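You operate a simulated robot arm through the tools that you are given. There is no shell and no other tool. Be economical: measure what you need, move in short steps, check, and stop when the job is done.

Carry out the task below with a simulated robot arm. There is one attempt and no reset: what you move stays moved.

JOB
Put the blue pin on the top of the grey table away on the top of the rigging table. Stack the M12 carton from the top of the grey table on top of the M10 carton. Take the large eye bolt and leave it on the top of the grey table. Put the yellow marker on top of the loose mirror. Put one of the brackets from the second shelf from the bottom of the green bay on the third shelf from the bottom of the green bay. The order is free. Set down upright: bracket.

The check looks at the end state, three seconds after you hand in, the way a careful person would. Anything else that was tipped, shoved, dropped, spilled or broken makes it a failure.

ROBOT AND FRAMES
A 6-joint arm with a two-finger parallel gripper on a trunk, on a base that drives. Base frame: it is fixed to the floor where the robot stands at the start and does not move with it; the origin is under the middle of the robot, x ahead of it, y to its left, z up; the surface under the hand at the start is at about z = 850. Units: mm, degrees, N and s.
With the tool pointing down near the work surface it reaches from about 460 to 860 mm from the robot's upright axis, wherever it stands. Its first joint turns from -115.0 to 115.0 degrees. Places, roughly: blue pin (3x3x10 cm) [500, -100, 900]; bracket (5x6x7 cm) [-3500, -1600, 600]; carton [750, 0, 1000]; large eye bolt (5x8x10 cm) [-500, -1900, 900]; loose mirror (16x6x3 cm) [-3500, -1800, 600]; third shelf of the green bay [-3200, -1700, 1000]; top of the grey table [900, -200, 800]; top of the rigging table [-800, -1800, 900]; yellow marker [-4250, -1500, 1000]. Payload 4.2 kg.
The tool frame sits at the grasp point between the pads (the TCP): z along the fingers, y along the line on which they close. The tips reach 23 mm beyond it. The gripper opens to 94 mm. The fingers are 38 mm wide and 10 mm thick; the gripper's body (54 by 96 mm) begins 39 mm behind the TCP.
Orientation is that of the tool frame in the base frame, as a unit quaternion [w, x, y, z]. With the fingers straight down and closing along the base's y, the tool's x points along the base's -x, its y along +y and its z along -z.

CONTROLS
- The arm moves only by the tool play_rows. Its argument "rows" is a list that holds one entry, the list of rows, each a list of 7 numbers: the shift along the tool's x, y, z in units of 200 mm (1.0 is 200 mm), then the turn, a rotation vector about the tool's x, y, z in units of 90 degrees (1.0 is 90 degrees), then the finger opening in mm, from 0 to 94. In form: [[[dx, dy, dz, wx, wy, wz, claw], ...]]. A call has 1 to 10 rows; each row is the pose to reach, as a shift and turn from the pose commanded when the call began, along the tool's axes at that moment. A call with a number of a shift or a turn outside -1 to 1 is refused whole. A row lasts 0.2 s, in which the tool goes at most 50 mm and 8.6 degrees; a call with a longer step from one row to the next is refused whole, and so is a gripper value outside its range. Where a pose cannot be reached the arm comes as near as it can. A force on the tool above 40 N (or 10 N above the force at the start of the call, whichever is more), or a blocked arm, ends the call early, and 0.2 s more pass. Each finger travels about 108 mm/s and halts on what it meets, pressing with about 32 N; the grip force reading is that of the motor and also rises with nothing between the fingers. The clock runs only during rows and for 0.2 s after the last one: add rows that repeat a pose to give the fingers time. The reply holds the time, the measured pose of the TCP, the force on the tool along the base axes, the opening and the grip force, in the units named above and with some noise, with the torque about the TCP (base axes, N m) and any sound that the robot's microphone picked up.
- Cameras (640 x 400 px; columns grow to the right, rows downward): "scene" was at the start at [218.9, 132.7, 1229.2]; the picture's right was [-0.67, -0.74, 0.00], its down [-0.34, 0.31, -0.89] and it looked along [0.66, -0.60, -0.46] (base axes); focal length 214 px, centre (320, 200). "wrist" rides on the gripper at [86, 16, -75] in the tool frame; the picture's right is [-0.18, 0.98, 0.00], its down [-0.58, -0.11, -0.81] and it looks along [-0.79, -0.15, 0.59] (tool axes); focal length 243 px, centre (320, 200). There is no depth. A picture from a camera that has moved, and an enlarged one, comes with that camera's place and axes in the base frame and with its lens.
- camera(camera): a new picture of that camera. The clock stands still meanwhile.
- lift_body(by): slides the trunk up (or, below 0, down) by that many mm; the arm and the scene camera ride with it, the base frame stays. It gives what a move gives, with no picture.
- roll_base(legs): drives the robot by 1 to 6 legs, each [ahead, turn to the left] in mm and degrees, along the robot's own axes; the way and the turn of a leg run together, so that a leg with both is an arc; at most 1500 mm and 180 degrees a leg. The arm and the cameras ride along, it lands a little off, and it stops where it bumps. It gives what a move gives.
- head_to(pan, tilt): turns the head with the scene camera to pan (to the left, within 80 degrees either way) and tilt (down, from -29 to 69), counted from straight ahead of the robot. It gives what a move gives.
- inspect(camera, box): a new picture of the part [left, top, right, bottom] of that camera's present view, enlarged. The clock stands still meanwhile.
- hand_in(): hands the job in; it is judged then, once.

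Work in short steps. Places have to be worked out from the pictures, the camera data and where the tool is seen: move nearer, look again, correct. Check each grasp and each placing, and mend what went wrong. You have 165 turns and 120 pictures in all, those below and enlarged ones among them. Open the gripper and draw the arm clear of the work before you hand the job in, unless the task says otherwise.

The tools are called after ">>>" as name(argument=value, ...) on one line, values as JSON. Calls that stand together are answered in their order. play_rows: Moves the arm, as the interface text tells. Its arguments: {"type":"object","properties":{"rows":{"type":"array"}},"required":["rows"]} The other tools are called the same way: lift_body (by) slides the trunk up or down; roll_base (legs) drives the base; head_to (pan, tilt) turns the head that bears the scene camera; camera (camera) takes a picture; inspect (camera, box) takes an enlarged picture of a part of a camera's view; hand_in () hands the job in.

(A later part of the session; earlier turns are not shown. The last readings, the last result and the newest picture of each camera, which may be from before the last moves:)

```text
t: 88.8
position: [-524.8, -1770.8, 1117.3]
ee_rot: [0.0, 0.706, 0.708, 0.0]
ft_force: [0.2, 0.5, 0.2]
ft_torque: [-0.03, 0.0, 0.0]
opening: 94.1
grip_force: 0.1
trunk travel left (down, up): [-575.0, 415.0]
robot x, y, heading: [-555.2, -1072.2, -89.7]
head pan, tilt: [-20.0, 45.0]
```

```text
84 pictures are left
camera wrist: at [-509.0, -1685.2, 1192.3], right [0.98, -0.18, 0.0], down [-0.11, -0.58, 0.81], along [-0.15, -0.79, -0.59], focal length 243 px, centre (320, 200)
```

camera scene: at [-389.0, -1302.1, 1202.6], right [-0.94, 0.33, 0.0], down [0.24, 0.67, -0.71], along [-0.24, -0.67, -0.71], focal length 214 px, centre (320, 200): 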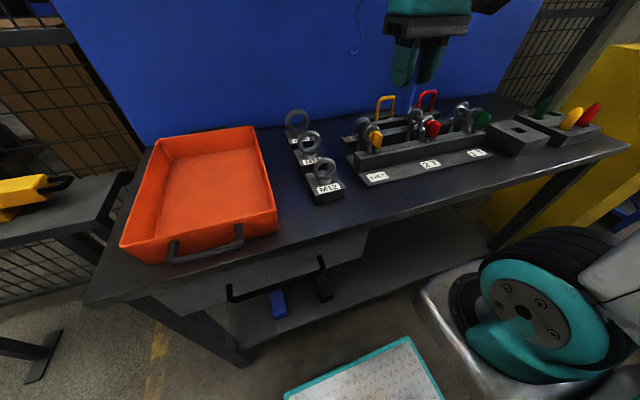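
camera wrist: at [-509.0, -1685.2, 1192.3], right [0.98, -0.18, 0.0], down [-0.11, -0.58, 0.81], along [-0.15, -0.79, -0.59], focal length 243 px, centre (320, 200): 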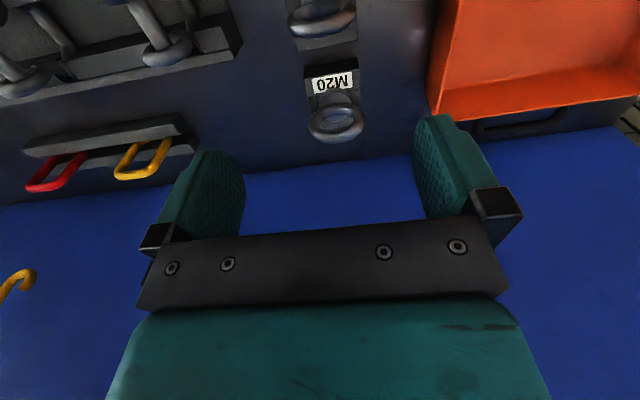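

The ring is confirmed at (-524, -1871), 71 mm wide. I'll move above it and down to z 1005.

>>> play_rows(rows=[[[-0.2, 0.005, 0, 0, 0, 0, 94], [-0.4, 0.005, 0.05, 0, 0, 0, 94], [-0.5, 0.005, 0.2, 0, 0, 0, 94], [-0.5, 0.005, 0.4, 0, 0, 0, 94], [-0.5, 0.005, 0.56, 0, 0, 0, 94], [-0.5, 0.005, 0.56, 0, 0, 0, 94]]])

>>> camera(camera="wrist")

>>> inspect(camera="scene", box=[240, 60, 400, 210])

```text
t: 90.2
position: [-524.7, -1869.5, 1003.9]
ee_rot: [-0.001, 0.708, 0.707, 0.0]
ft_force: [0.1, 0.1, 0.0]
ft_torque: [-0.04, 0.03, -0.01]
opening: 94.1
grip_force: 0.0
trunk travel left (down, up): [-575.0, 415.0]
robot x, y, heading: [-559.3, -1076.2, -89.6]
head pan, tilt: [-20.0, 45.0]
```

```text
83 pictures are left
camera wrist: at [-508.9, -1784.1, 1079.6], right [0.98, -0.18, 0.0], down [-0.11, -0.58, 0.81], along [-0.15, -0.79, -0.59], focal length 243 px, centre (320, 200)
```

wrist: 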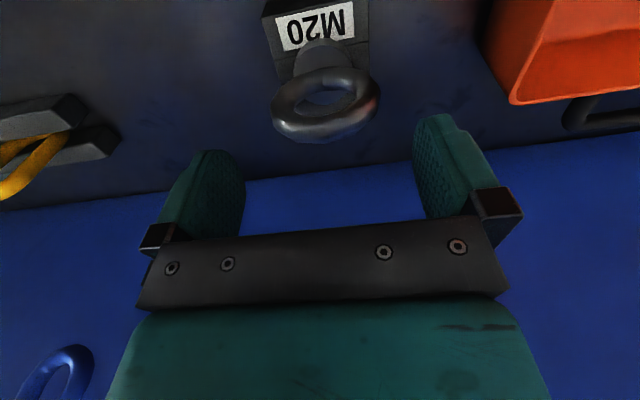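

```text
2.67 times, centred on (320, 135) of scene
camera zoom: at [-389.0, -1301.9, 1202.6], right [-0.94, 0.34, 0.0], down [0.24, 0.67, -0.71], along [-0.24, -0.67, -0.71], focal length 572 px, centre (320, 373)
```

zoom: 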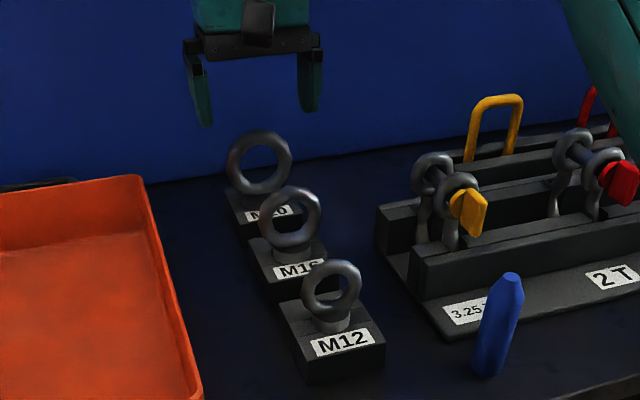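

The ring centre is at about (-522, -1875). I'll descend so the fingertips straddle it and close.

>>> play_rows(rows=[[[-0.025, 0.01, 0.12, 0, 0, 0, 94], [-0.025, 0.01, 0.25, 0, 0, 0, 94], [-0.025, 0.01, 0.35, 0, 0, 0, 94], [-0.025, 0.01, 0.35, 0, 0, 0, 75], [-0.025, 0.01, 0.35, 0, 0, 0, 60], [-0.025, 0.01, 0.35, 0, 0, 0, 55], [-0.025, 0.01, 0.35, 0, 0, 0, 55]]])

>>> inspect(camera="scene", box=[240, 60, 400, 210])

```text
t: 91.8
position: [-523.0, -1875.1, 934.7]
ee_rot: [0.0, 0.707, 0.707, 0.001]
ft_force: [-0.3, -1.1, 0.0]
ft_torque: [-0.07, -0.07, 0.02]
opening: 70.6
grip_force: 32.3
trunk travel left (down, up): [-575.0, 415.0]
robot x, y, heading: [-555.6, -1076.7, -89.6]
head pan, tilt: [-20.0, 45.0]
```

```text
2.67 times, centred on (320, 135) of scene
camera zoom: at [-389.0, -1302.0, 1202.6], right [-0.94, 0.34, 0.0], down [0.24, 0.67, -0.71], along [-0.24, -0.67, -0.71], focal length 572 px, centre (320, 373)
```

zoom: 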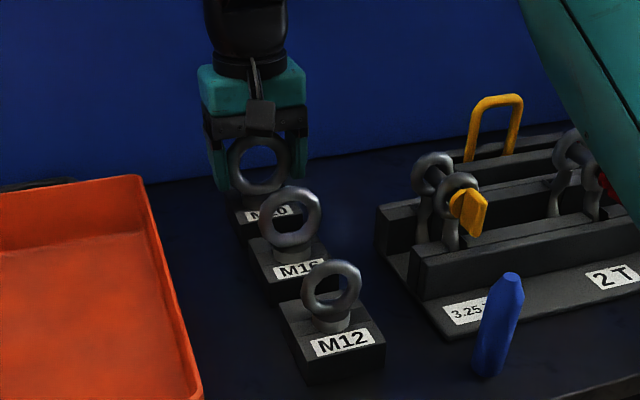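

Gripped at 70.6 mm. I'll lift straight up slowly and check that the stand stays put.

>>> play_rows(rows=[[[0, 0, -0.05, 0, 0, 0, 55], [0, 0, -0.12, 0, 0, 0, 55], [0, 0, -0.2, 0, 0, 0, 55], [0, 0, -0.3, 0, 0, 0, 55], [0, 0, -0.45, 0, 0, 0, 55], [0, 0, -0.65, 0, 0, 0, 55], [0, 0, -0.85, 0, 0, 0, 55], [0, 0, -1.0, 0, 0, 0, 55]]])

>>> camera(camera="wrist")

>>> inspect(camera="scene", box=[240, 10, 400, 210])

```text
t: 93.6
position: [-524.9, -1864.4, 1129.3]
ee_rot: [-0.001, 0.707, 0.708, 0.001]
ft_force: [0.6, -1.8, -6.0]
ft_torque: [0.05, -0.02, -0.01]
opening: 70.5
grip_force: 32.6
out of reach, approached as far as the arm can: row 8
trunk travel left (down, up): [-575.0, 415.0]
robot x, y, heading: [-553.1, -1071.6, -89.9]
head pan, tilt: [-20.0, 45.0]
```

```text
80 pictures are left
camera wrist: at [-508.4, -1779.2, 1203.7], right [0.98, -0.18, 0.0], down [-0.11, -0.58, 0.8], along [-0.15, -0.79, -0.59], focal length 243 px, centre (320, 200)
```

wrist: 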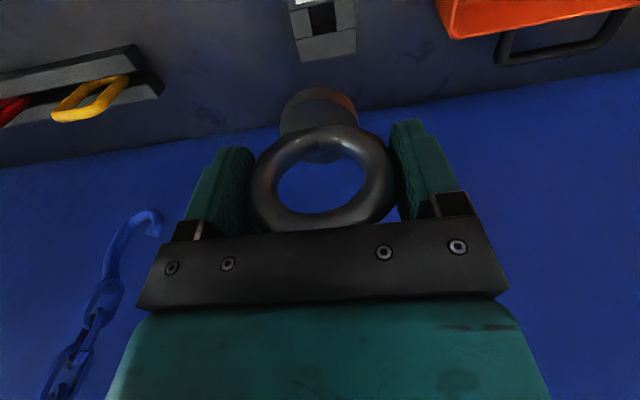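

```text
2.00 times, centred on (320, 110) of scene
camera zoom: at [-388.9, -1302.7, 1202.5], right [-0.94, 0.34, 0.0], down [0.24, 0.67, -0.71], along [-0.24, -0.67, -0.71], focal length 429 px, centre (320, 380)
```

zoom: 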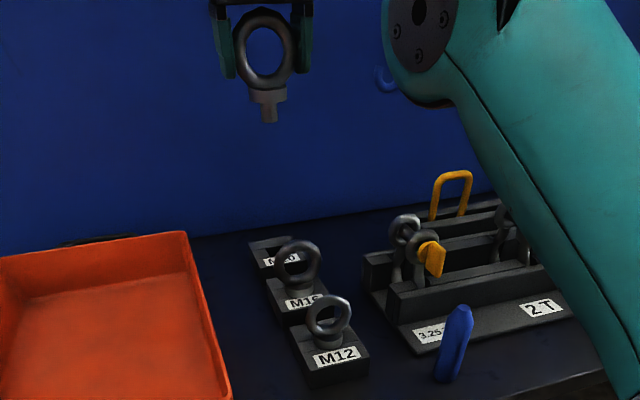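

The large eye bolt is out and the stand undisturbed. I'll draw the arm back, then drive to the grey table.

>>> play_rows(rows=[[[0.15, 0, 0, 0, 0, 0, 55], [0.35, 0, 0, 0, 0, 0, 55], [0.55, 0, 0, 0, 0, 0, 55], [0.75, 0, 0, 0, 0, 0, 55], [0.95, 0, 0, 0, 0, 0, 55], [0.95, 0, 0, 0, 0, 0, 55]]])

>>> roll_base(legs=[[-300, 0], [0, 147], [840, 0], [0, -57]])

>>> head_to(pan=-30, tilt=35)

>>> camera(camera="scene")

```text
t: 95.0
position: [-525.7, -1673.7, 1128.0]
ee_rot: [0.0, 0.706, 0.708, -0.001]
ft_force: [0.2, 1.0, -5.0]
ft_torque: [0.03, 0.02, 0.03]
opening: 70.5
grip_force: 31.6
trunk travel left (down, up): [-575.0, 415.0]
robot x, y, heading: [-556.2, -1075.9, -89.4]
head pan, tilt: [-20.0, 45.0]
```

```text
t: 109.7
position: [508.9, -46.8, 1128.8]
ee_rot: [0.0, 0.005, 1.0, 0.0]
ft_force: [0.3, -0.3, -4.1]
ft_torque: [0.0, -0.01, -0.01]
opening: 70.9
grip_force: 31.3
trunk travel left (down, up): [-575.0, 415.0]
robot x, y, heading: [-90.2, -70.1, -0.5]
head pan, tilt: [-20.0, 45.0]
```

```text
t: 110.4
position: [509.1, -45.5, 1128.8]
ee_rot: [-0.001, 0.005, 1.0, 0.0]
ft_force: [0.5, 0.4, -4.5]
ft_torque: [-0.03, -0.01, -0.04]
opening: 70.4
grip_force: 32.3
trunk travel left (down, up): [-575.0, 415.0]
robot x, y, heading: [-89.6, -68.6, -0.5]
head pan, tilt: [-30.0, 35.0]
```

```text
78 pictures are left
camera scene: at [136.9, 78.7, 1217.3], right [-0.5, -0.86, 0.0], down [-0.5, 0.29, -0.82], along [0.71, -0.41, -0.57], focal length 214 px, centre (320, 200)
```

scene: 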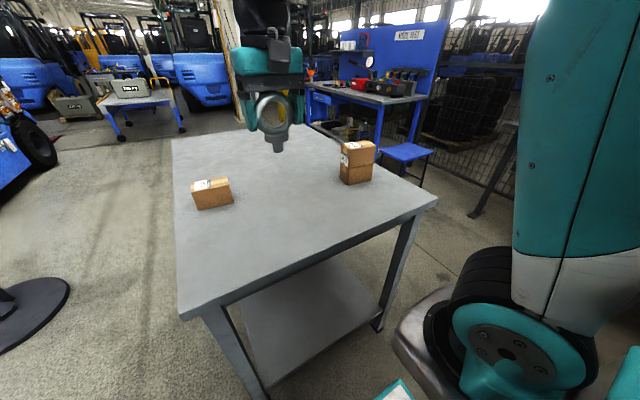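

To lay the bolt gently on its side with the wrist camera on top, I'll first roll the tool half a turn about the vertical, in two calls.

>>> play_rows(rows=[[[0, 0, 0, 0, 0, 0.095, 55], [0, 0, 0, 0, 0, 0.19, 55], [0, 0, 0, 0, 0, 0.285, 55], [0, 0, 0, 0, 0, 0.38, 55], [0, 0, 0, 0, 0, 0.475, 55], [0, 0, 0, 0, 0, 0.57, 55], [0, 0, 0, 0, 0, 0.665, 55], [0, 0, 0, 0, 0, 0.76, 55], [0, 0, 0, 0, 0, 0.855, 55], [0, 0, 0, 0, 0, 0.95, 55]]])

>>> play_rows(rows=[[[0, 0, 0, 0, 0, 0.095, 55], [0, 0, 0, 0, 0, 0.19, 55], [0, 0, 0, 0, 0, 0.285, 55], [0, 0, 0, 0, 0, 0.38, 55], [0, 0, 0, 0, 0, 0.475, 55], [0, 0, 0, 0, 0, 0.57, 55], [0, 0, 0, 0, 0, 0.665, 55], [0, 0, 0, 0, 0, 0.76, 55], [0, 0, 0, 0, 0, 0.855, 55], [0, 0, 0, 0, 0, 0.95, 55]]])

```text
t: 112.6
position: [509.0, -45.4, 1129.1]
ee_rot: [-0.001, 0.683, 0.73, -0.001]
ft_force: [0.6, 0.4, -3.6]
ft_torque: [-0.03, 0.03, -0.01]
opening: 70.8
grip_force: 31.7
trunk travel left (down, up): [-575.0, 415.0]
robot x, y, heading: [-92.3, -69.6, -0.0]
head pan, tilt: [-30.0, 35.0]
```

```text
t: 114.8
position: [517.9, -49.2, 1153.3]
ee_rot: [0.015, 0.997, 0.074, -0.002]
ft_force: [-0.3, -0.2, -4.7]
ft_torque: [0.03, -0.01, -0.03]
opening: 70.5
grip_force: 32.6
out of reach, approached as far as the arm can: row 9, 10
trunk travel left (down, up): [-575.0, 415.0]
robot x, y, heading: [-91.3, -68.7, -0.1]
head pan, tilt: [-30.0, 35.0]
```

The roll is nearly done. Now I'll tilt the tool forward about the closing axis, moving ahead a little and staying high.

>>> play_rows(rows=[[[0.08, 0, 0, 0, 0.09, 0, 55], [0.16, 0, 0, 0, 0.18, 0, 55], [0.24, 0, 0, 0, 0.27, 0, 55], [0.32, 0, 0, 0, 0.36, 0, 55], [0.4, 0, 0, 0, 0.45, 0, 55], [0.48, 0, 0, 0, 0.54, 0, 55], [0.5, 0, 0, 0, 0.63, 0, 55], [0.5, 0, 0, 0, 0.72, 0, 55], [0.5, 0, 0, 0, 0.72, 0, 55]]])

>>> camera(camera="scene")

>>> camera(camera="wrist")

```text
t: 116.8
position: [627.5, -121.2, 1140.7]
ee_rot: [-0.035, 0.836, 0.103, 0.539]
ft_force: [0.8, 0.1, -4.4]
ft_torque: [-0.03, 0.08, 0.02]
opening: 70.7
grip_force: 31.7
out of reach, approached as far as the arm can: row 1, 2, 3, 4, 5, 6, 7, 8, 9
trunk travel left (down, up): [-575.0, 415.0]
robot x, y, heading: [-89.2, -69.8, -0.5]
head pan, tilt: [-30.0, 35.0]
```

```text
77 pictures are left
camera scene: at [136.9, 78.6, 1217.4], right [-0.5, -0.86, 0.0], down [-0.5, 0.29, -0.82], along [0.71, -0.41, -0.57], focal length 214 px, centre (320, 200)
```

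scene: 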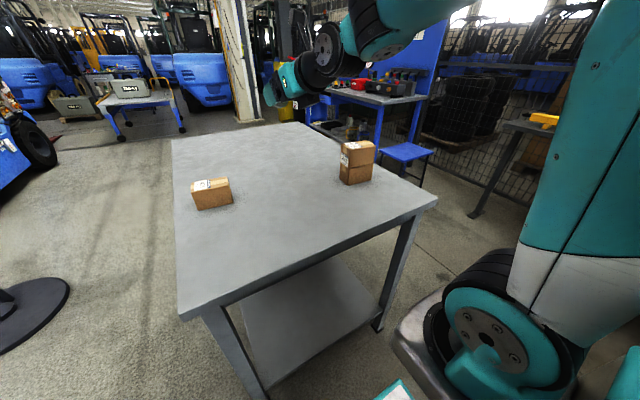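

```text
76 pictures are left
camera wrist: at [599.0, -138.7, 1253.3], right [0.13, -0.98, -0.12], down [-0.97, -0.11, -0.2], along [0.18, 0.14, -0.97], focal length 243 px, centre (320, 200)
```

wrist: 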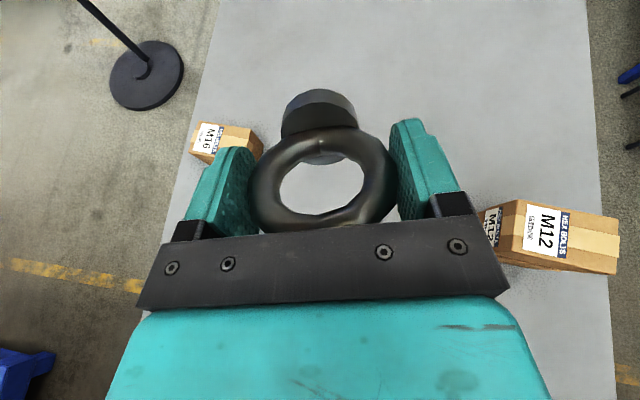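

The tool is tilted 65° with the bolt pointing forward and the camera on top. I'll tilt a little more and see what the arm can reach.

>>> play_rows(rows=[[[0, 0, 0, 0, 0.06, 0, 55], [0, 0, 0, 0, 0.12, 0, 55], [0, 0, 0, 0, 0.16, 0, 55], [0, 0, 0, 0, 0.16, 0, 55]]])

```text
t: 117.8
position: [624.9, -122.7, 1140.7]
ee_rot: [-0.047, 0.761, 0.097, 0.639]
ft_force: [0.5, 0.2, -5.3]
ft_torque: [0.02, 0.04, -0.01]
opening: 70.7
grip_force: 31.6
trunk travel left (down, up): [-575.0, 415.0]
robot x, y, heading: [-90.8, -66.4, -0.3]
head pan, tilt: [-30.0, 35.0]
```

The bolt is now 10° off flat. I'll lower the whole arm with the trunk by 235 mm and look.

>>> lift_body(by=-235)

>>> head_to(pan=-20, tilt=25)

>>> camera(camera="scene")

```text
t: 120.3
position: [626.4, -121.7, 906.9]
ee_rot: [-0.047, 0.762, 0.097, 0.639]
ft_force: [-0.2, -0.4, -4.0]
ft_torque: [0.01, 0.06, -0.04]
opening: 70.7
grip_force: 32.3
trunk travel left (down, up): [-340.0, 650.0]
robot x, y, heading: [-92.6, -68.3, -0.1]
head pan, tilt: [-30.0, 35.0]
```

```text
t: 121.0
position: [625.9, -121.3, 905.6]
ee_rot: [-0.047, 0.762, 0.098, 0.639]
ft_force: [-0.5, 0.7, -3.7]
ft_torque: [-0.01, 0.06, 0.04]
opening: 70.8
grip_force: 31.7
trunk travel left (down, up): [-340.0, 650.0]
robot x, y, heading: [-90.6, -70.6, -0.1]
head pan, tilt: [-20.0, 25.0]
```

```text
75 pictures are left
camera scene: at [147.3, 91.0, 998.1], right [-0.35, -0.94, 0.0], down [-0.4, 0.15, -0.91], along [0.85, -0.31, -0.42], focal length 214 px, centre (320, 200)
```

scene: 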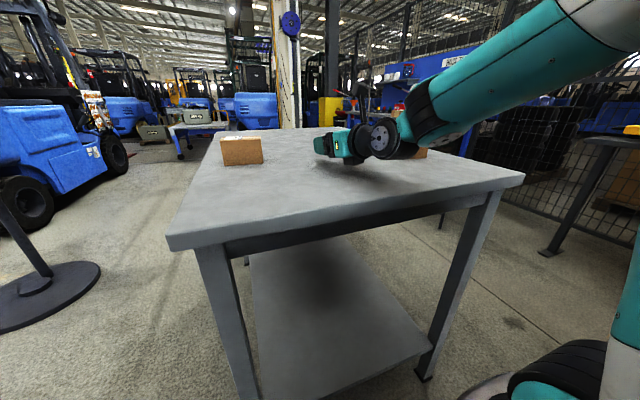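

>>> inspect(camera="scene", box=[270, 80, 450, 200])

>>> camera(camera="wrist")

```text
3.33 times, centred on (360, 140) of scene
camera zoom: at [147.3, 91.0, 998.1], right [-0.35, -0.94, 0.0], down [-0.4, 0.15, -0.91], along [0.85, -0.31, -0.42], focal length 715 px, centre (187, 400)
```

zoom: 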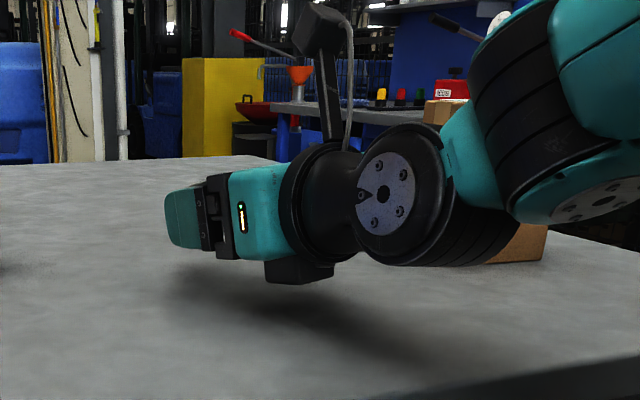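

```text
73 pictures are left
camera wrist: at [572.1, -145.6, 1006.4], right [0.17, -0.98, -0.13], down [-0.9, -0.1, -0.43], along [0.41, 0.19, -0.89], focal length 243 px, centre (320, 200)
```

wrist: 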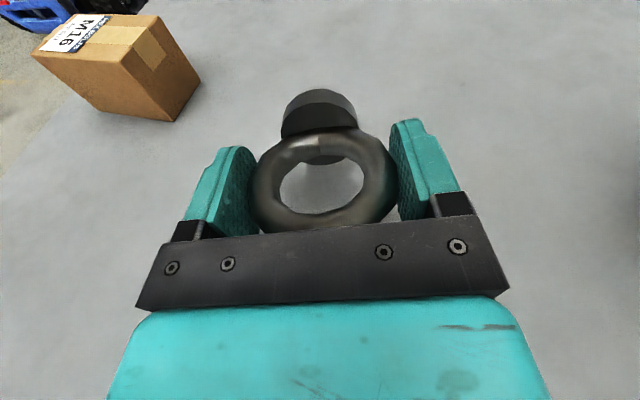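

The hand clears the table by about 20 mm everywhere and the bolt is nearly flat. I'll lower in small steps.

>>> lift_body(by=-20)

>>> inspect(camera="scene", box=[290, 100, 410, 190])

```text
t: 121.7
position: [625.5, -122.4, 890.5]
ee_rot: [-0.047, 0.759, 0.097, 0.642]
ft_force: [-1.9, -1.3, 18.9]
ft_torque: [-0.03, 1.37, 0.06]
opening: 70.8
grip_force: 32.2
trunk travel left (down, up): [-320.0, 670.0]
robot x, y, heading: [-89.9, -70.2, -0.3]
head pan, tilt: [-20.0, 25.0]
```

```text
4.44 times, centred on (350, 145) of scene
camera zoom: at [146.7, 91.0, 978.6], right [-0.35, -0.94, 0.0], down [-0.4, 0.15, -0.91], along [0.85, -0.31, -0.42], focal length 953 px, centre (187, 444)
```

zoom: 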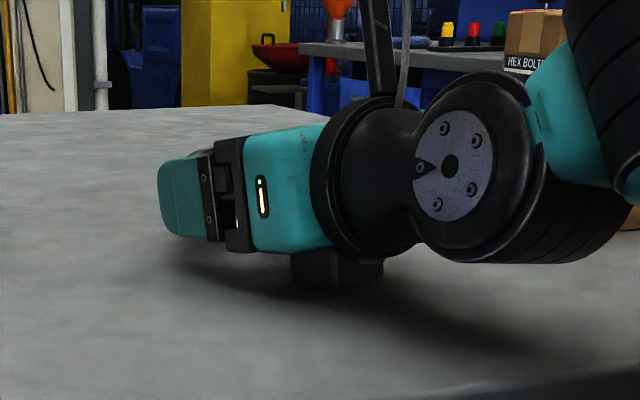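

A 23 N contact with torque suggests the wrist housing touched the table before the bolt. I'll raise a little, reduce the tilt by about 11°, and come down again.

>>> lift_body(by=20)

>>> play_rows(rows=[[[0, 0, 0, 0, -0.06, 0, 55], [0, 0, 0, 0, -0.12, 0, 55], [0, 0, 0, 0, -0.12, 0, 55]]])

>>> inspect(camera="scene", box=[290, 100, 410, 190])

```text
t: 122.3
position: [625.8, -122.5, 905.6]
ee_rot: [-0.047, 0.762, 0.098, 0.638]
ft_force: [-0.6, -0.1, -3.9]
ft_torque: [0.03, 0.06, -0.02]
opening: 70.6
grip_force: 32.4
trunk travel left (down, up): [-340.0, 650.0]
robot x, y, heading: [-93.3, -68.7, -0.5]
head pan, tilt: [-20.0, 25.0]
```

```text
t: 123.1
position: [625.1, -122.0, 905.7]
ee_rot: [-0.037, 0.819, 0.101, 0.564]
ft_force: [-0.6, -0.4, -3.6]
ft_torque: [-0.02, 0.07, -0.03]
opening: 70.7
grip_force: 32.3
trunk travel left (down, up): [-340.0, 650.0]
robot x, y, heading: [-90.3, -69.7, -0.3]
head pan, tilt: [-20.0, 25.0]
```

```text
4.44 times, centred on (350, 145) of scene
camera zoom: at [147.3, 91.1, 998.1], right [-0.35, -0.94, 0.0], down [-0.4, 0.15, -0.91], along [0.85, -0.31, -0.42], focal length 953 px, centre (187, 444)
```

zoom: 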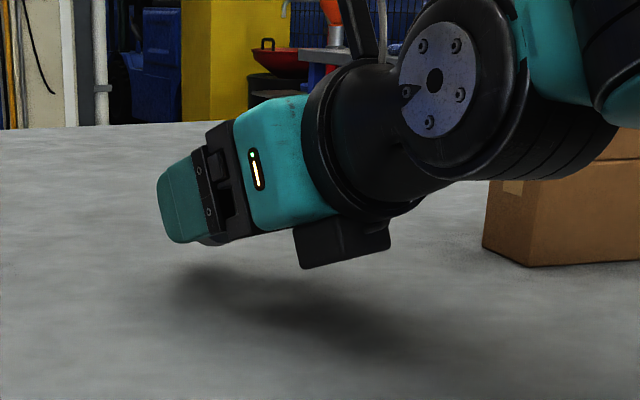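

>>> lift_body(by=-16)

>>> lift_body(by=-3)

```text
t: 123.8
position: [626.5, -122.0, 890.7]
ee_rot: [-0.037, 0.819, 0.101, 0.564]
ft_force: [0.0, -0.8, -5.2]
ft_torque: [-0.01, 0.08, -0.03]
opening: 70.6
grip_force: 31.6
trunk travel left (down, up): [-324.0, 666.0]
robot x, y, heading: [-91.0, -70.4, -0.1]
head pan, tilt: [-20.0, 25.0]
```

```text
t: 124.3
position: [626.2, -123.5, 887.2]
ee_rot: [-0.037, 0.819, 0.101, 0.564]
ft_force: [0.4, 0.4, -4.2]
ft_torque: [-0.02, 0.09, -0.01]
opening: 70.4
grip_force: 31.9
trunk travel left (down, up): [-321.0, 669.0]
robot x, y, heading: [-91.1, -69.2, -0.3]
head pan, tilt: [-20.0, 25.0]
```

>>> lift_body(by=-3)

>>> lift_body(by=-2)

>>> lift_body(by=-2)

```text
t: 124.8
position: [625.8, -121.5, 887.2]
ee_rot: [-0.038, 0.816, 0.101, 0.567]
ft_force: [-1.0, -0.2, 8.7]
ft_torque: [0.04, -0.3, -0.01]
opening: 70.5
grip_force: 31.9
trunk travel left (down, up): [-318.0, 672.0]
robot x, y, heading: [-91.5, -69.9, -0.2]
head pan, tilt: [-20.0, 25.0]
```

```text
t: 125.3
position: [626.6, -122.9, 886.8]
ee_rot: [-0.038, 0.816, 0.102, 0.568]
ft_force: [-1.9, -1.1, 23.2]
ft_torque: [0.11, -0.76, -0.04]
opening: 70.6
grip_force: 32.1
trunk travel left (down, up): [-316.0, 674.0]
robot x, y, heading: [-90.8, -68.9, -0.4]
head pan, tilt: [-20.0, 25.0]
```

```text
t: 125.8
position: [625.0, -120.7, 883.1]
ee_rot: [-0.038, 0.818, 0.102, 0.565]
ft_force: [-7.3, -0.5, 23.3]
ft_torque: [0.07, -0.64, 0.02]
opening: 70.6
grip_force: 32.0
trunk travel left (down, up): [-314.0, 676.0]
robot x, y, heading: [-91.6, -68.9, -0.4]
head pan, tilt: [-20.0, 25.0]
```

The bolt's collar is now on the table. I'll relieve the pressure and open the fingers gradually.

>>> lift_body(by=2)

>>> play_rows(rows=[[[0, 0, 0, 0, 0, 0, 69], [0, 0, 0, 0, 0, 0, 71], [0, 0, 0, 0, 0, 0, 73], [0, 0, 0, 0, 0, 0, 78], [0, 0, 0, 0, 0, 0, 84], [0, 0, 0, 0, 0, 0, 90], [0, 0, 0, 0, 0, 0, 90]]])

>>> camera(camera="wrist")

```text
t: 126.4
position: [623.9, -122.0, 882.7]
ee_rot: [-0.038, 0.819, 0.102, 0.564]
ft_force: [-4.3, -0.1, 16.1]
ft_torque: [0.13, -0.56, -0.01]
opening: 70.4
grip_force: 32.0
trunk travel left (down, up): [-316.0, 674.0]
robot x, y, heading: [-89.0, -69.3, -0.4]
head pan, tilt: [-20.0, 25.0]
```

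```text
t: 128.0
position: [626.2, -122.1, 882.7]
ee_rot: [-0.037, 0.818, 0.101, 0.565]
ft_force: [0.2, -0.3, -1.1]
ft_torque: [-0.01, 0.02, 0.03]
opening: 90.0
grip_force: 0.0
trunk travel left (down, up): [-316.0, 674.0]
robot x, y, heading: [-89.0, -69.5, -0.3]
head pan, tilt: [-20.0, 25.0]
```

```text
70 pictures are left
camera wrist: at [591.1, -141.0, 991.6], right [0.14, -0.98, -0.12], down [-0.96, -0.11, -0.26], along [0.24, 0.15, -0.96], focal length 243 px, centre (320, 200)
```

wrist: 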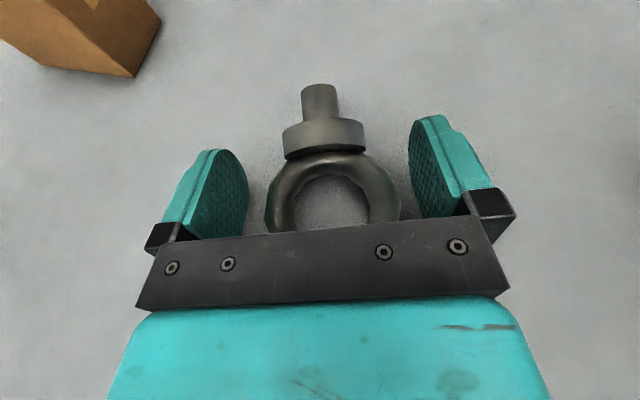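

The bolt lies flat on the table and is released. I'll raise the trunk straight up, then check.

>>> lift_body(by=260)

>>> camera(camera="wrist")

```text
t: 130.6
position: [625.5, -122.6, 1142.7]
ee_rot: [-0.038, 0.818, 0.102, 0.565]
ft_force: [0.1, 0.7, 0.0]
ft_torque: [-0.03, 0.01, -0.02]
opening: 90.0
grip_force: 0.0
trunk travel left (down, up): [-576.0, 414.0]
robot x, y, heading: [-91.6, -70.2, -0.1]
head pan, tilt: [-20.0, 25.0]
```

```text
69 pictures are left
camera wrist: at [591.1, -141.0, 1251.5], right [0.14, -0.98, -0.12], down [-0.96, -0.11, -0.26], along [0.24, 0.15, -0.96], focal length 243 px, centre (320, 200)
```

wrist: 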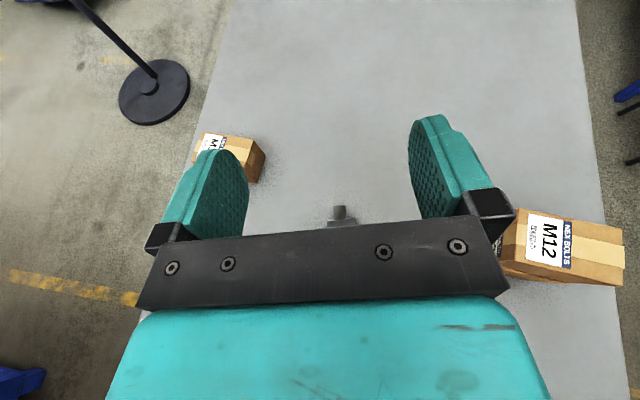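

The eye bolt is left on the table. Next is the green bay: I'll back off, turn west and look.

>>> roll_base(legs=[[-350, 0], [0, -175]])

>>> head_to(pan=10, tilt=10)

>>> camera(camera="scene")

```text
t: 140.1
position: [-1160.7, -67.8, 1142.4]
ee_rot: [-0.563, -0.13, 0.814, -0.058]
ft_force: [-0.5, 0.8, 0.5]
ft_torque: [0.0, -0.02, 0.01]
opening: 90.1
grip_force: 0.1
trunk travel left (down, up): [-576.0, 414.0]
robot x, y, heading: [-439.6, -69.0, -176.2]
head pan, tilt: [-20.0, 25.0]
```

```text
t: 141.1
position: [-1159.2, -67.0, 1142.1]
ee_rot: [-0.563, -0.131, 0.814, -0.059]
ft_force: [-0.3, 0.4, -0.6]
ft_torque: [-0.02, -0.01, -0.02]
opening: 90.0
grip_force: 0.1
trunk travel left (down, up): [-576.0, 414.0]
robot x, y, heading: [-436.7, -70.8, -176.2]
head pan, tilt: [10.0, 10.0]
```

```text
68 pictures are left
camera scene: at [-670.8, -296.8, 1258.5], right [-0.24, 0.97, 0.0], down [0.17, 0.04, -0.98], along [-0.96, -0.23, -0.17], focal length 214 px, centre (320, 200)
```

scene: 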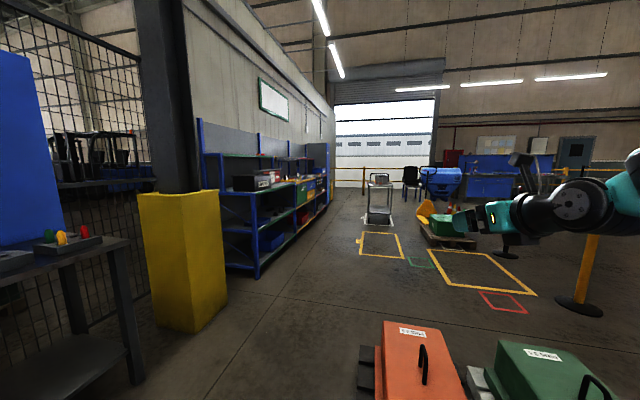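

The shelving runs along the left wall with its front at y ≈ -1480. The coloured cases are near (-1800, -230), so I'll take the lane at y ≈ -800.

>>> roll_base(legs=[[0, 30.5], [1290, 0], [0, -34.5], [1450, 0]])

>>> head_to(pan=40, tilt=15)

>>> camera(camera="scene")

```text
t: 145.4
position: [-1368.7, -650.3, 1141.2]
ee_rot: [-0.526, -0.342, 0.751, -0.205]
ft_force: [0.4, 0.3, 0.0]
ft_torque: [0.01, 0.02, -0.01]
opening: 90.2
grip_force: 0.1
trunk travel left (down, up): [-576.0, 414.0]
robot x, y, heading: [-746.4, -285.0, -145.4]
head pan, tilt: [10.0, 10.0]
stopped in leg 2: the robot was blocked; the commanded pose is now the measured one
```

```text
t: 146.3
position: [-1366.5, -650.0, 1141.1]
ee_rot: [-0.527, -0.342, 0.751, -0.205]
ft_force: [0.4, -0.3, 0.5]
ft_torque: [-0.01, -0.02, 0.03]
opening: 90.1
grip_force: 0.0
trunk travel left (down, up): [-576.0, 414.0]
robot x, y, heading: [-747.1, -286.2, -145.3]
head pan, tilt: [40.0, 15.0]
```

```text
67 pictures are left
camera scene: at [-789.4, -621.5, 1250.4], right [-0.96, 0.27, 0.0], down [0.07, 0.25, -0.97], along [-0.26, -0.93, -0.26], focal length 214 px, centre (320, 200)
```

scene: 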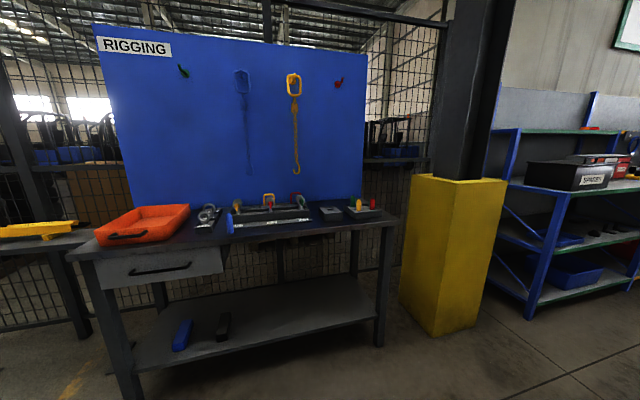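

I was blocked early, so I'll look at what is in front and to the right of the base.

>>> head_to(pan=-35, tilt=50)

>>> camera(camera="scene")

```text
t: 147.8
position: [-1369.1, -650.3, 1141.3]
ee_rot: [-0.526, -0.342, 0.752, -0.204]
ft_force: [-0.4, -0.5, 0.1]
ft_torque: [0.02, 0.0, -0.03]
opening: 90.2
grip_force: 0.1
trunk travel left (down, up): [-576.0, 414.0]
robot x, y, heading: [-749.1, -287.0, -145.2]
head pan, tilt: [-35.0, 50.0]
```

```text
66 pictures are left
camera scene: at [-841.7, -531.0, 1196.7], right [0.01, 1.0, 0.0], down [0.77, 0.0, -0.64], along [-0.64, 0.0, -0.77], focal length 214 px, centre (320, 200)
```

scene: 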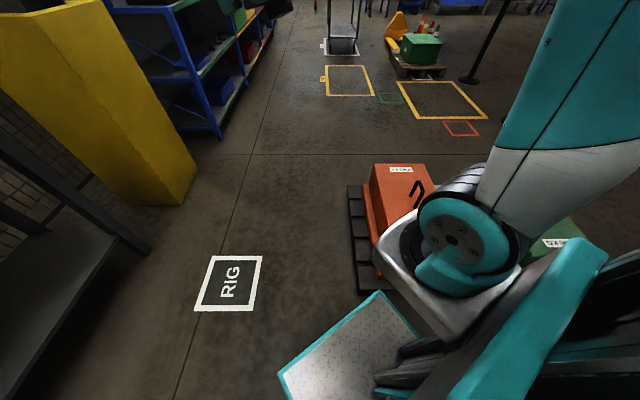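

The base nudged against the orange case's pallet, whose left edge is at y ≈ -310. I'll back off and use the middle of the aisle at y ≈ -880.

>>> roll_base(legs=[[-150, 0], [0, 55], [680, 0], [0, -90], [1500, 0], [800, 0]])

>>> head_to(pan=45, tilt=20)

>>> camera(camera="scene")

```text
t: 169.6
position: [-3640.7, -777.3, 1141.8]
ee_rot: [-0.563, -0.097, 0.82, -0.035]
ft_force: [-0.3, 0.5, -0.1]
ft_torque: [0.0, -0.02, 0.01]
opening: 90.2
grip_force: 0.0
trunk travel left (down, up): [-576.0, 414.0]
robot x, y, heading: [-2926.0, -839.5, 179.3]
head pan, tilt: [-35.0, 50.0]
```

```text
t: 171.2
position: [-3641.9, -775.9, 1140.8]
ee_rot: [-0.563, -0.097, 0.82, -0.034]
ft_force: [0.1, 0.2, -0.6]
ft_torque: [0.01, 0.03, 0.01]
opening: 90.1
grip_force: 0.2
trunk travel left (down, up): [-576.0, 414.0]
robot x, y, heading: [-2927.5, -842.0, 179.1]
head pan, tilt: [45.0, 20.0]
```

```text
65 pictures are left
camera scene: at [-3148.0, -1095.6, 1242.2], right [-0.7, 0.72, 0.0], down [0.25, 0.24, -0.94], along [-0.68, -0.65, -0.34], focal length 214 px, centre (320, 200)
```

scene: 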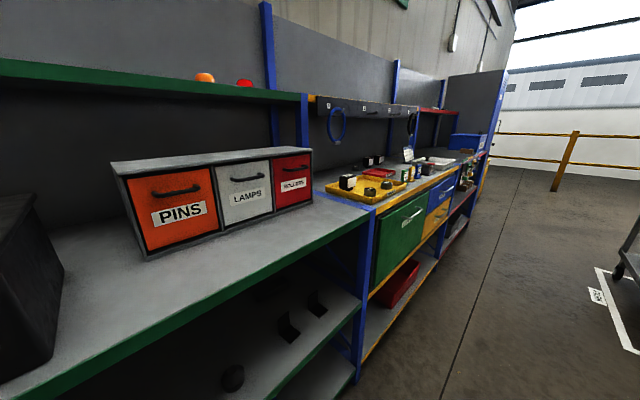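

The green bay is on my left. The third shelf, with PINS/LAMPS/ROLLERS, is at z ≈ 950, and the brackets are on the shelf below near x -3460 to -3590. I'll place the robot facing the bay and well back.

>>> roll_base(legs=[[700, 0], [0, 45], [-320, 0], [0, 45]])

>>> head_to(pan=0, tilt=25)

>>> camera(camera="scene")

>>> camera(camera="wrist")

```text
t: 180.8
position: [-3455.4, -1322.6, 1141.6]
ee_rot: [0.373, 0.65, -0.509, 0.424]
ft_force: [-0.4, -0.1, 0.7]
ft_torque: [0.0, -0.05, 0.01]
opening: 89.9
grip_force: 0.0
trunk travel left (down, up): [-576.0, 414.0]
robot x, y, heading: [-3399.2, -606.4, -90.6]
head pan, tilt: [45.0, 20.0]
```

```text
t: 182.0
position: [-3454.0, -1321.9, 1142.4]
ee_rot: [0.372, 0.65, -0.508, 0.424]
ft_force: [-0.1, 0.5, -0.5]
ft_torque: [-0.01, 0.02, 0.02]
opening: 89.8
grip_force: 0.1
trunk travel left (down, up): [-576.0, 414.0]
robot x, y, heading: [-3397.1, -604.3, -90.2]
head pan, tilt: [0.0, 25.0]
```

```text
64 pictures are left
camera scene: at [-3205.7, -852.1, 1234.2], right [-1.0, 0.01, 0.0], down [0.0, 0.42, -0.91], along [-0.01, -0.91, -0.42], focal length 214 px, centre (320, 200)
```

scene: 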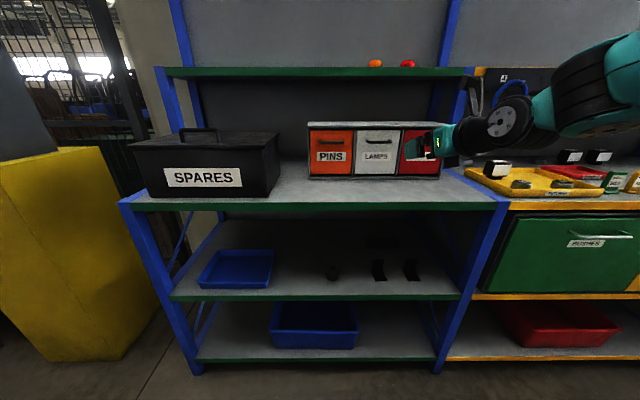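

```text
63 pictures are left
camera wrist: at [-3472.5, -1287.5, 1250.7], right [-0.98, -0.14, -0.12], down [-0.1, 0.96, -0.25], along [0.15, -0.24, -0.96], focal length 243 px, centre (320, 200)
```

wrist: 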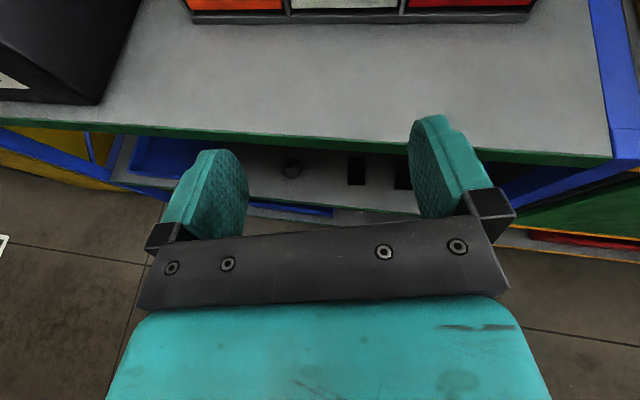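

>>> inspect(camera="scene", box=[280, 200, 480, 320])

>>> inspect(camera="scene", box=[450, 120, 640, 230])

```text
3.20 times, centred on (380, 260) of scene
camera zoom: at [-3205.7, -852.1, 1234.2], right [-1.0, 0.01, 0.0], down [0.0, 0.42, -0.91], along [-0.01, -0.91, -0.42], focal length 686 px, centre (128, 8)
```

zoom: 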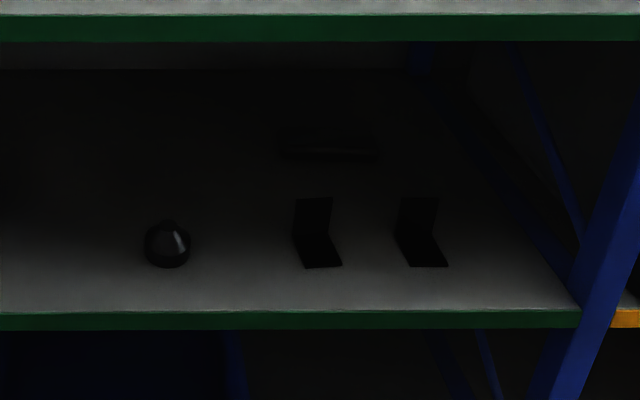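

```text
3.37 times, centred on (545, 175) of scene
camera zoom: at [-3205.7, -852.1, 1234.2], right [-1.0, 0.01, 0.0], down [0.0, 0.42, -0.91], along [-0.01, -0.91, -0.42], focal length 722 px, centre (-438, 284)
```

zoom: 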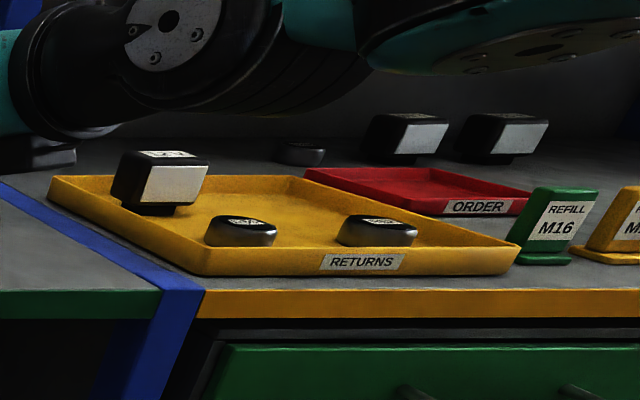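

The second shelf is at z ≈ 580 and the third at ≈ 977, with fronts at y ≈ -1430. The brackets are at x ≈ -3456 and -3591, near the front, and the loose mirror is behind them at about (-3533, -1740). I'll take the bracket at x -3591, and first I'll square the tool and shift to that x.

>>> play_rows(rows=[[[-0.02, 0.167, -0.03, -0.027, 0, 0.02, 90], [-0.042, 0.334, -0.06, -0.055, 0, 0.04, 90], [-0.064, 0.5, -0.09, -0.082, 0, 0.06, 90], [-0.085, 0.668, -0.118, -0.109, -0.002, 0.078, 90], [-0.085, 0.668, -0.118, -0.109, -0.002, 0.078, 90]]])

```text
t: 183.2
position: [-3593.0, -1321.0, 1141.3]
ee_rot: [0.4, 0.583, -0.583, 0.4]
ft_force: [0.2, 0.1, -0.2]
ft_torque: [0.02, 0.02, 0.02]
opening: 90.1
grip_force: 0.1
trunk travel left (down, up): [-576.0, 414.0]
robot x, y, heading: [-3395.5, -603.4, -90.3]
head pan, tilt: [0.0, 25.0]
```

The tool is now square. I'll lower the trunk so the hand is in front of the second shelf and look.

>>> lift_body(by=-480)

>>> head_to(pan=-25, tilt=10)

>>> camera(camera="wrist")

>>> camera(camera="scene")

```text
refused: -480 is not a number from -400 to 400
```

```text
t: 184.1
position: [-3592.9, -1321.6, 1140.6]
ee_rot: [0.399, 0.584, -0.583, 0.4]
ft_force: [0.7, -0.8, 0.4]
ft_torque: [0.0, 0.01, -0.01]
opening: 90.1
grip_force: 0.1
trunk travel left (down, up): [-576.0, 414.0]
robot x, y, heading: [-3398.5, -602.5, -90.6]
head pan, tilt: [-25.0, 10.0]
```

```text
60 pictures are left
camera wrist: at [-3608.7, -1283.7, 1249.1], right [-0.98, 0.07, -0.17], down [0.11, 0.96, -0.25], along [0.15, -0.27, -0.95], focal length 243 px, centre (320, 200)
```

wrist: 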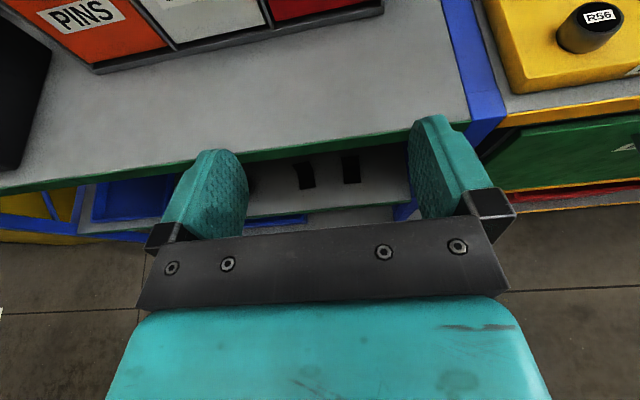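

```text
59 pictures are left
camera scene: at [-3245.0, -843.9, 1258.5], right [-0.9, 0.43, 0.0], down [0.07, 0.16, -0.98], along [-0.42, -0.89, -0.17], focal length 214 px, centre (320, 200)
```

scene: 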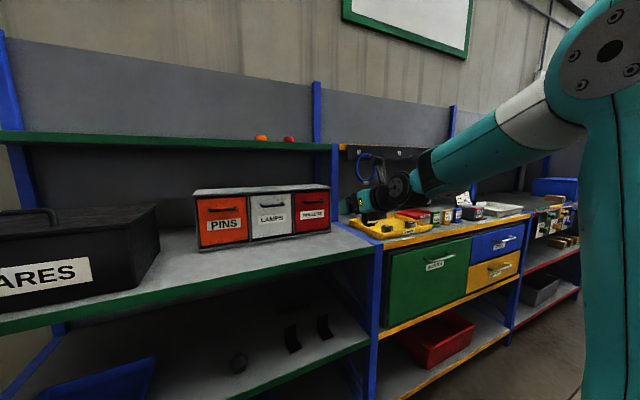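

>>> lift_body(by=-300)

>>> lift_body(by=-180)

>>> camera(camera="wrist")

>>> camera(camera="scene")

```text
t: 187.1
position: [-3593.3, -1321.0, 841.2]
ee_rot: [0.399, 0.584, -0.583, 0.4]
ft_force: [0.1, 0.5, -0.3]
ft_torque: [0.02, 0.0, -0.03]
opening: 90.0
grip_force: 0.1
trunk travel left (down, up): [-276.0, 714.0]
robot x, y, heading: [-3398.9, -605.2, -90.8]
head pan, tilt: [-25.0, 10.0]
```

```text
t: 189.1
position: [-3592.1, -1321.7, 660.1]
ee_rot: [0.399, 0.584, -0.583, 0.4]
ft_force: [-0.9, -0.7, -0.5]
ft_torque: [0.0, 0.03, -0.02]
opening: 90.2
grip_force: 0.0
trunk travel left (down, up): [-96.0, 894.0]
robot x, y, heading: [-3396.1, -606.3, -90.5]
head pan, tilt: [-25.0, 10.0]
```

```text
58 pictures are left
camera wrist: at [-3608.6, -1283.6, 769.2], right [-0.98, 0.07, -0.17], down [0.11, 0.96, -0.25], along [0.15, -0.27, -0.95], focal length 243 px, centre (320, 200)
```

wrist: 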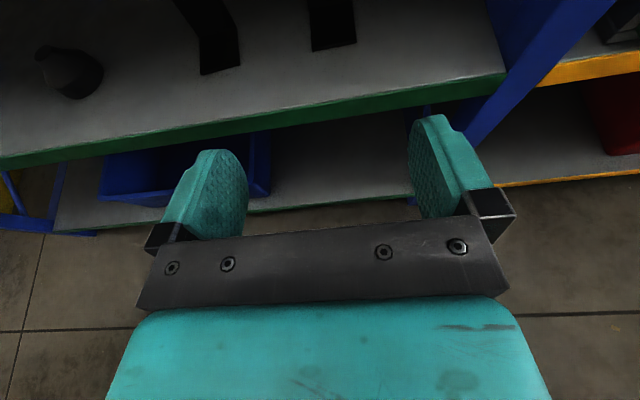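

```text
57 pictures are left
camera scene: at [-3245.0, -843.9, 778.6], right [-0.9, 0.43, 0.0], down [0.07, 0.16, -0.98], along [-0.42, -0.89, -0.17], focal length 214 px, centre (320, 200)
```

scene: 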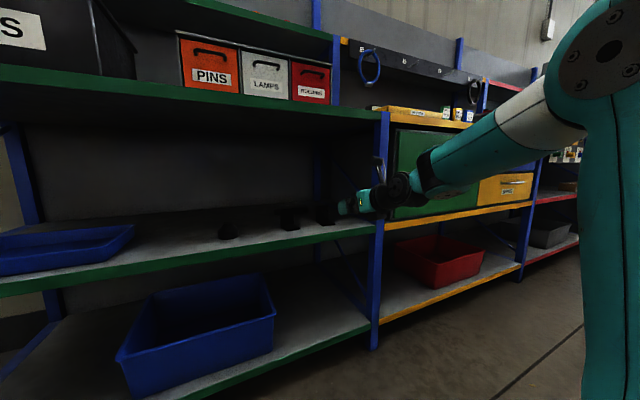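

>>> inspect(camera="scene", box=[200, 170, 400, 270])

>>> inspect(camera="wrist", box=[140, 0, 500, 160])

```text
3.20 times, centred on (300, 220) of scene
camera zoom: at [-3245.0, -843.9, 778.6], right [-0.9, 0.43, 0.0], down [0.07, 0.16, -0.98], along [-0.42, -0.89, -0.17], focal length 686 px, centre (384, 136)
```

zoom: 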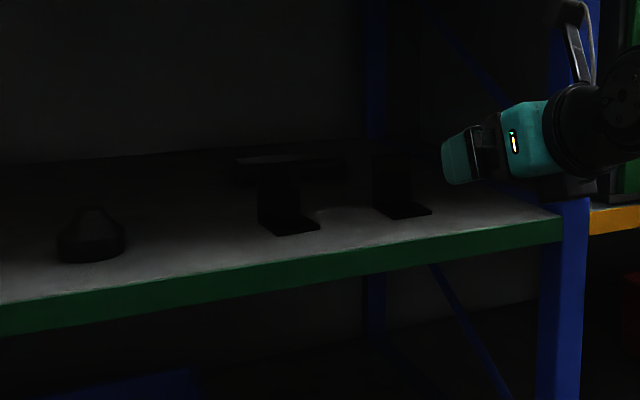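

```text
1.78 times, centred on (320, 80) of wrist
camera zoom: at [-3608.6, -1283.6, 769.2], right [-0.98, 0.07, -0.17], down [0.11, 0.96, -0.25], along [0.15, -0.27, -0.95], focal length 431 px, centre (320, 413)
```

zoom: 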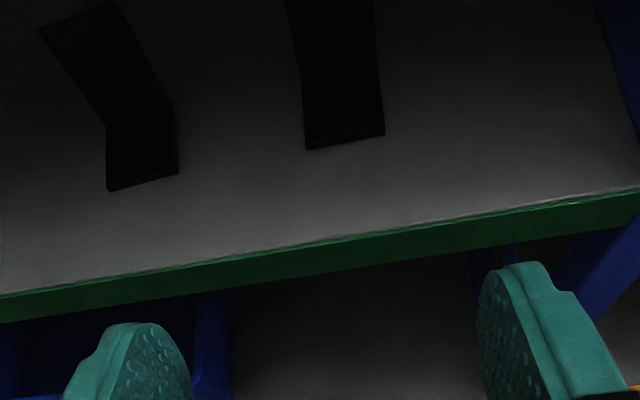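

By triangulation, the second shelf is at z ≈ 550 with its front at y ≈ -1450. The bracket is at x ≈ -3602 with its upright plate at y ≈ -1585 and a top near 620. I'll drive 200 mm nearer with the hand above bracket height.

>>> roll_base(legs=[[200, 0]])

>>> camera(camera="wrist")

>>> inspect(camera="scene", box=[280, 150, 480, 280])

```text
t: 190.7
position: [-3594.5, -1523.2, 661.0]
ee_rot: [0.399, 0.584, -0.583, 0.4]
ft_force: [-0.4, 0.2, 0.4]
ft_torque: [0.02, -0.01, 0.0]
opening: 90.0
grip_force: 0.0
trunk travel left (down, up): [-96.0, 894.0]
robot x, y, heading: [-3401.4, -804.2, -90.4]
head pan, tilt: [-25.0, 10.0]
```

```text
54 pictures are left
camera wrist: at [-3609.7, -1485.1, 769.1], right [-0.98, 0.06, -0.17], down [0.11, 0.96, -0.25], along [0.15, -0.27, -0.95], focal length 243 px, centre (320, 200)
```

wrist: 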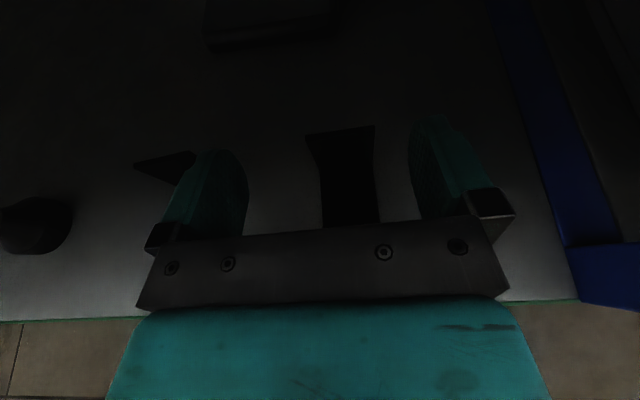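

```text
3.08 times, centred on (380, 215) of scene
camera zoom: at [-3246.4, -1045.0, 778.5], right [-0.9, 0.43, 0.0], down [0.07, 0.16, -0.98], along [-0.42, -0.89, -0.17], focal length 660 px, centre (135, 154)
```

zoom: 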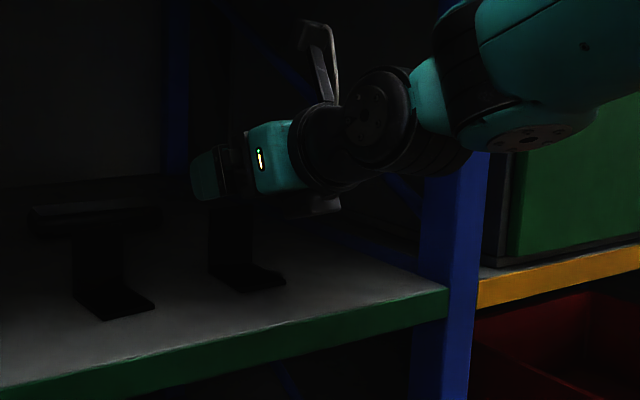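

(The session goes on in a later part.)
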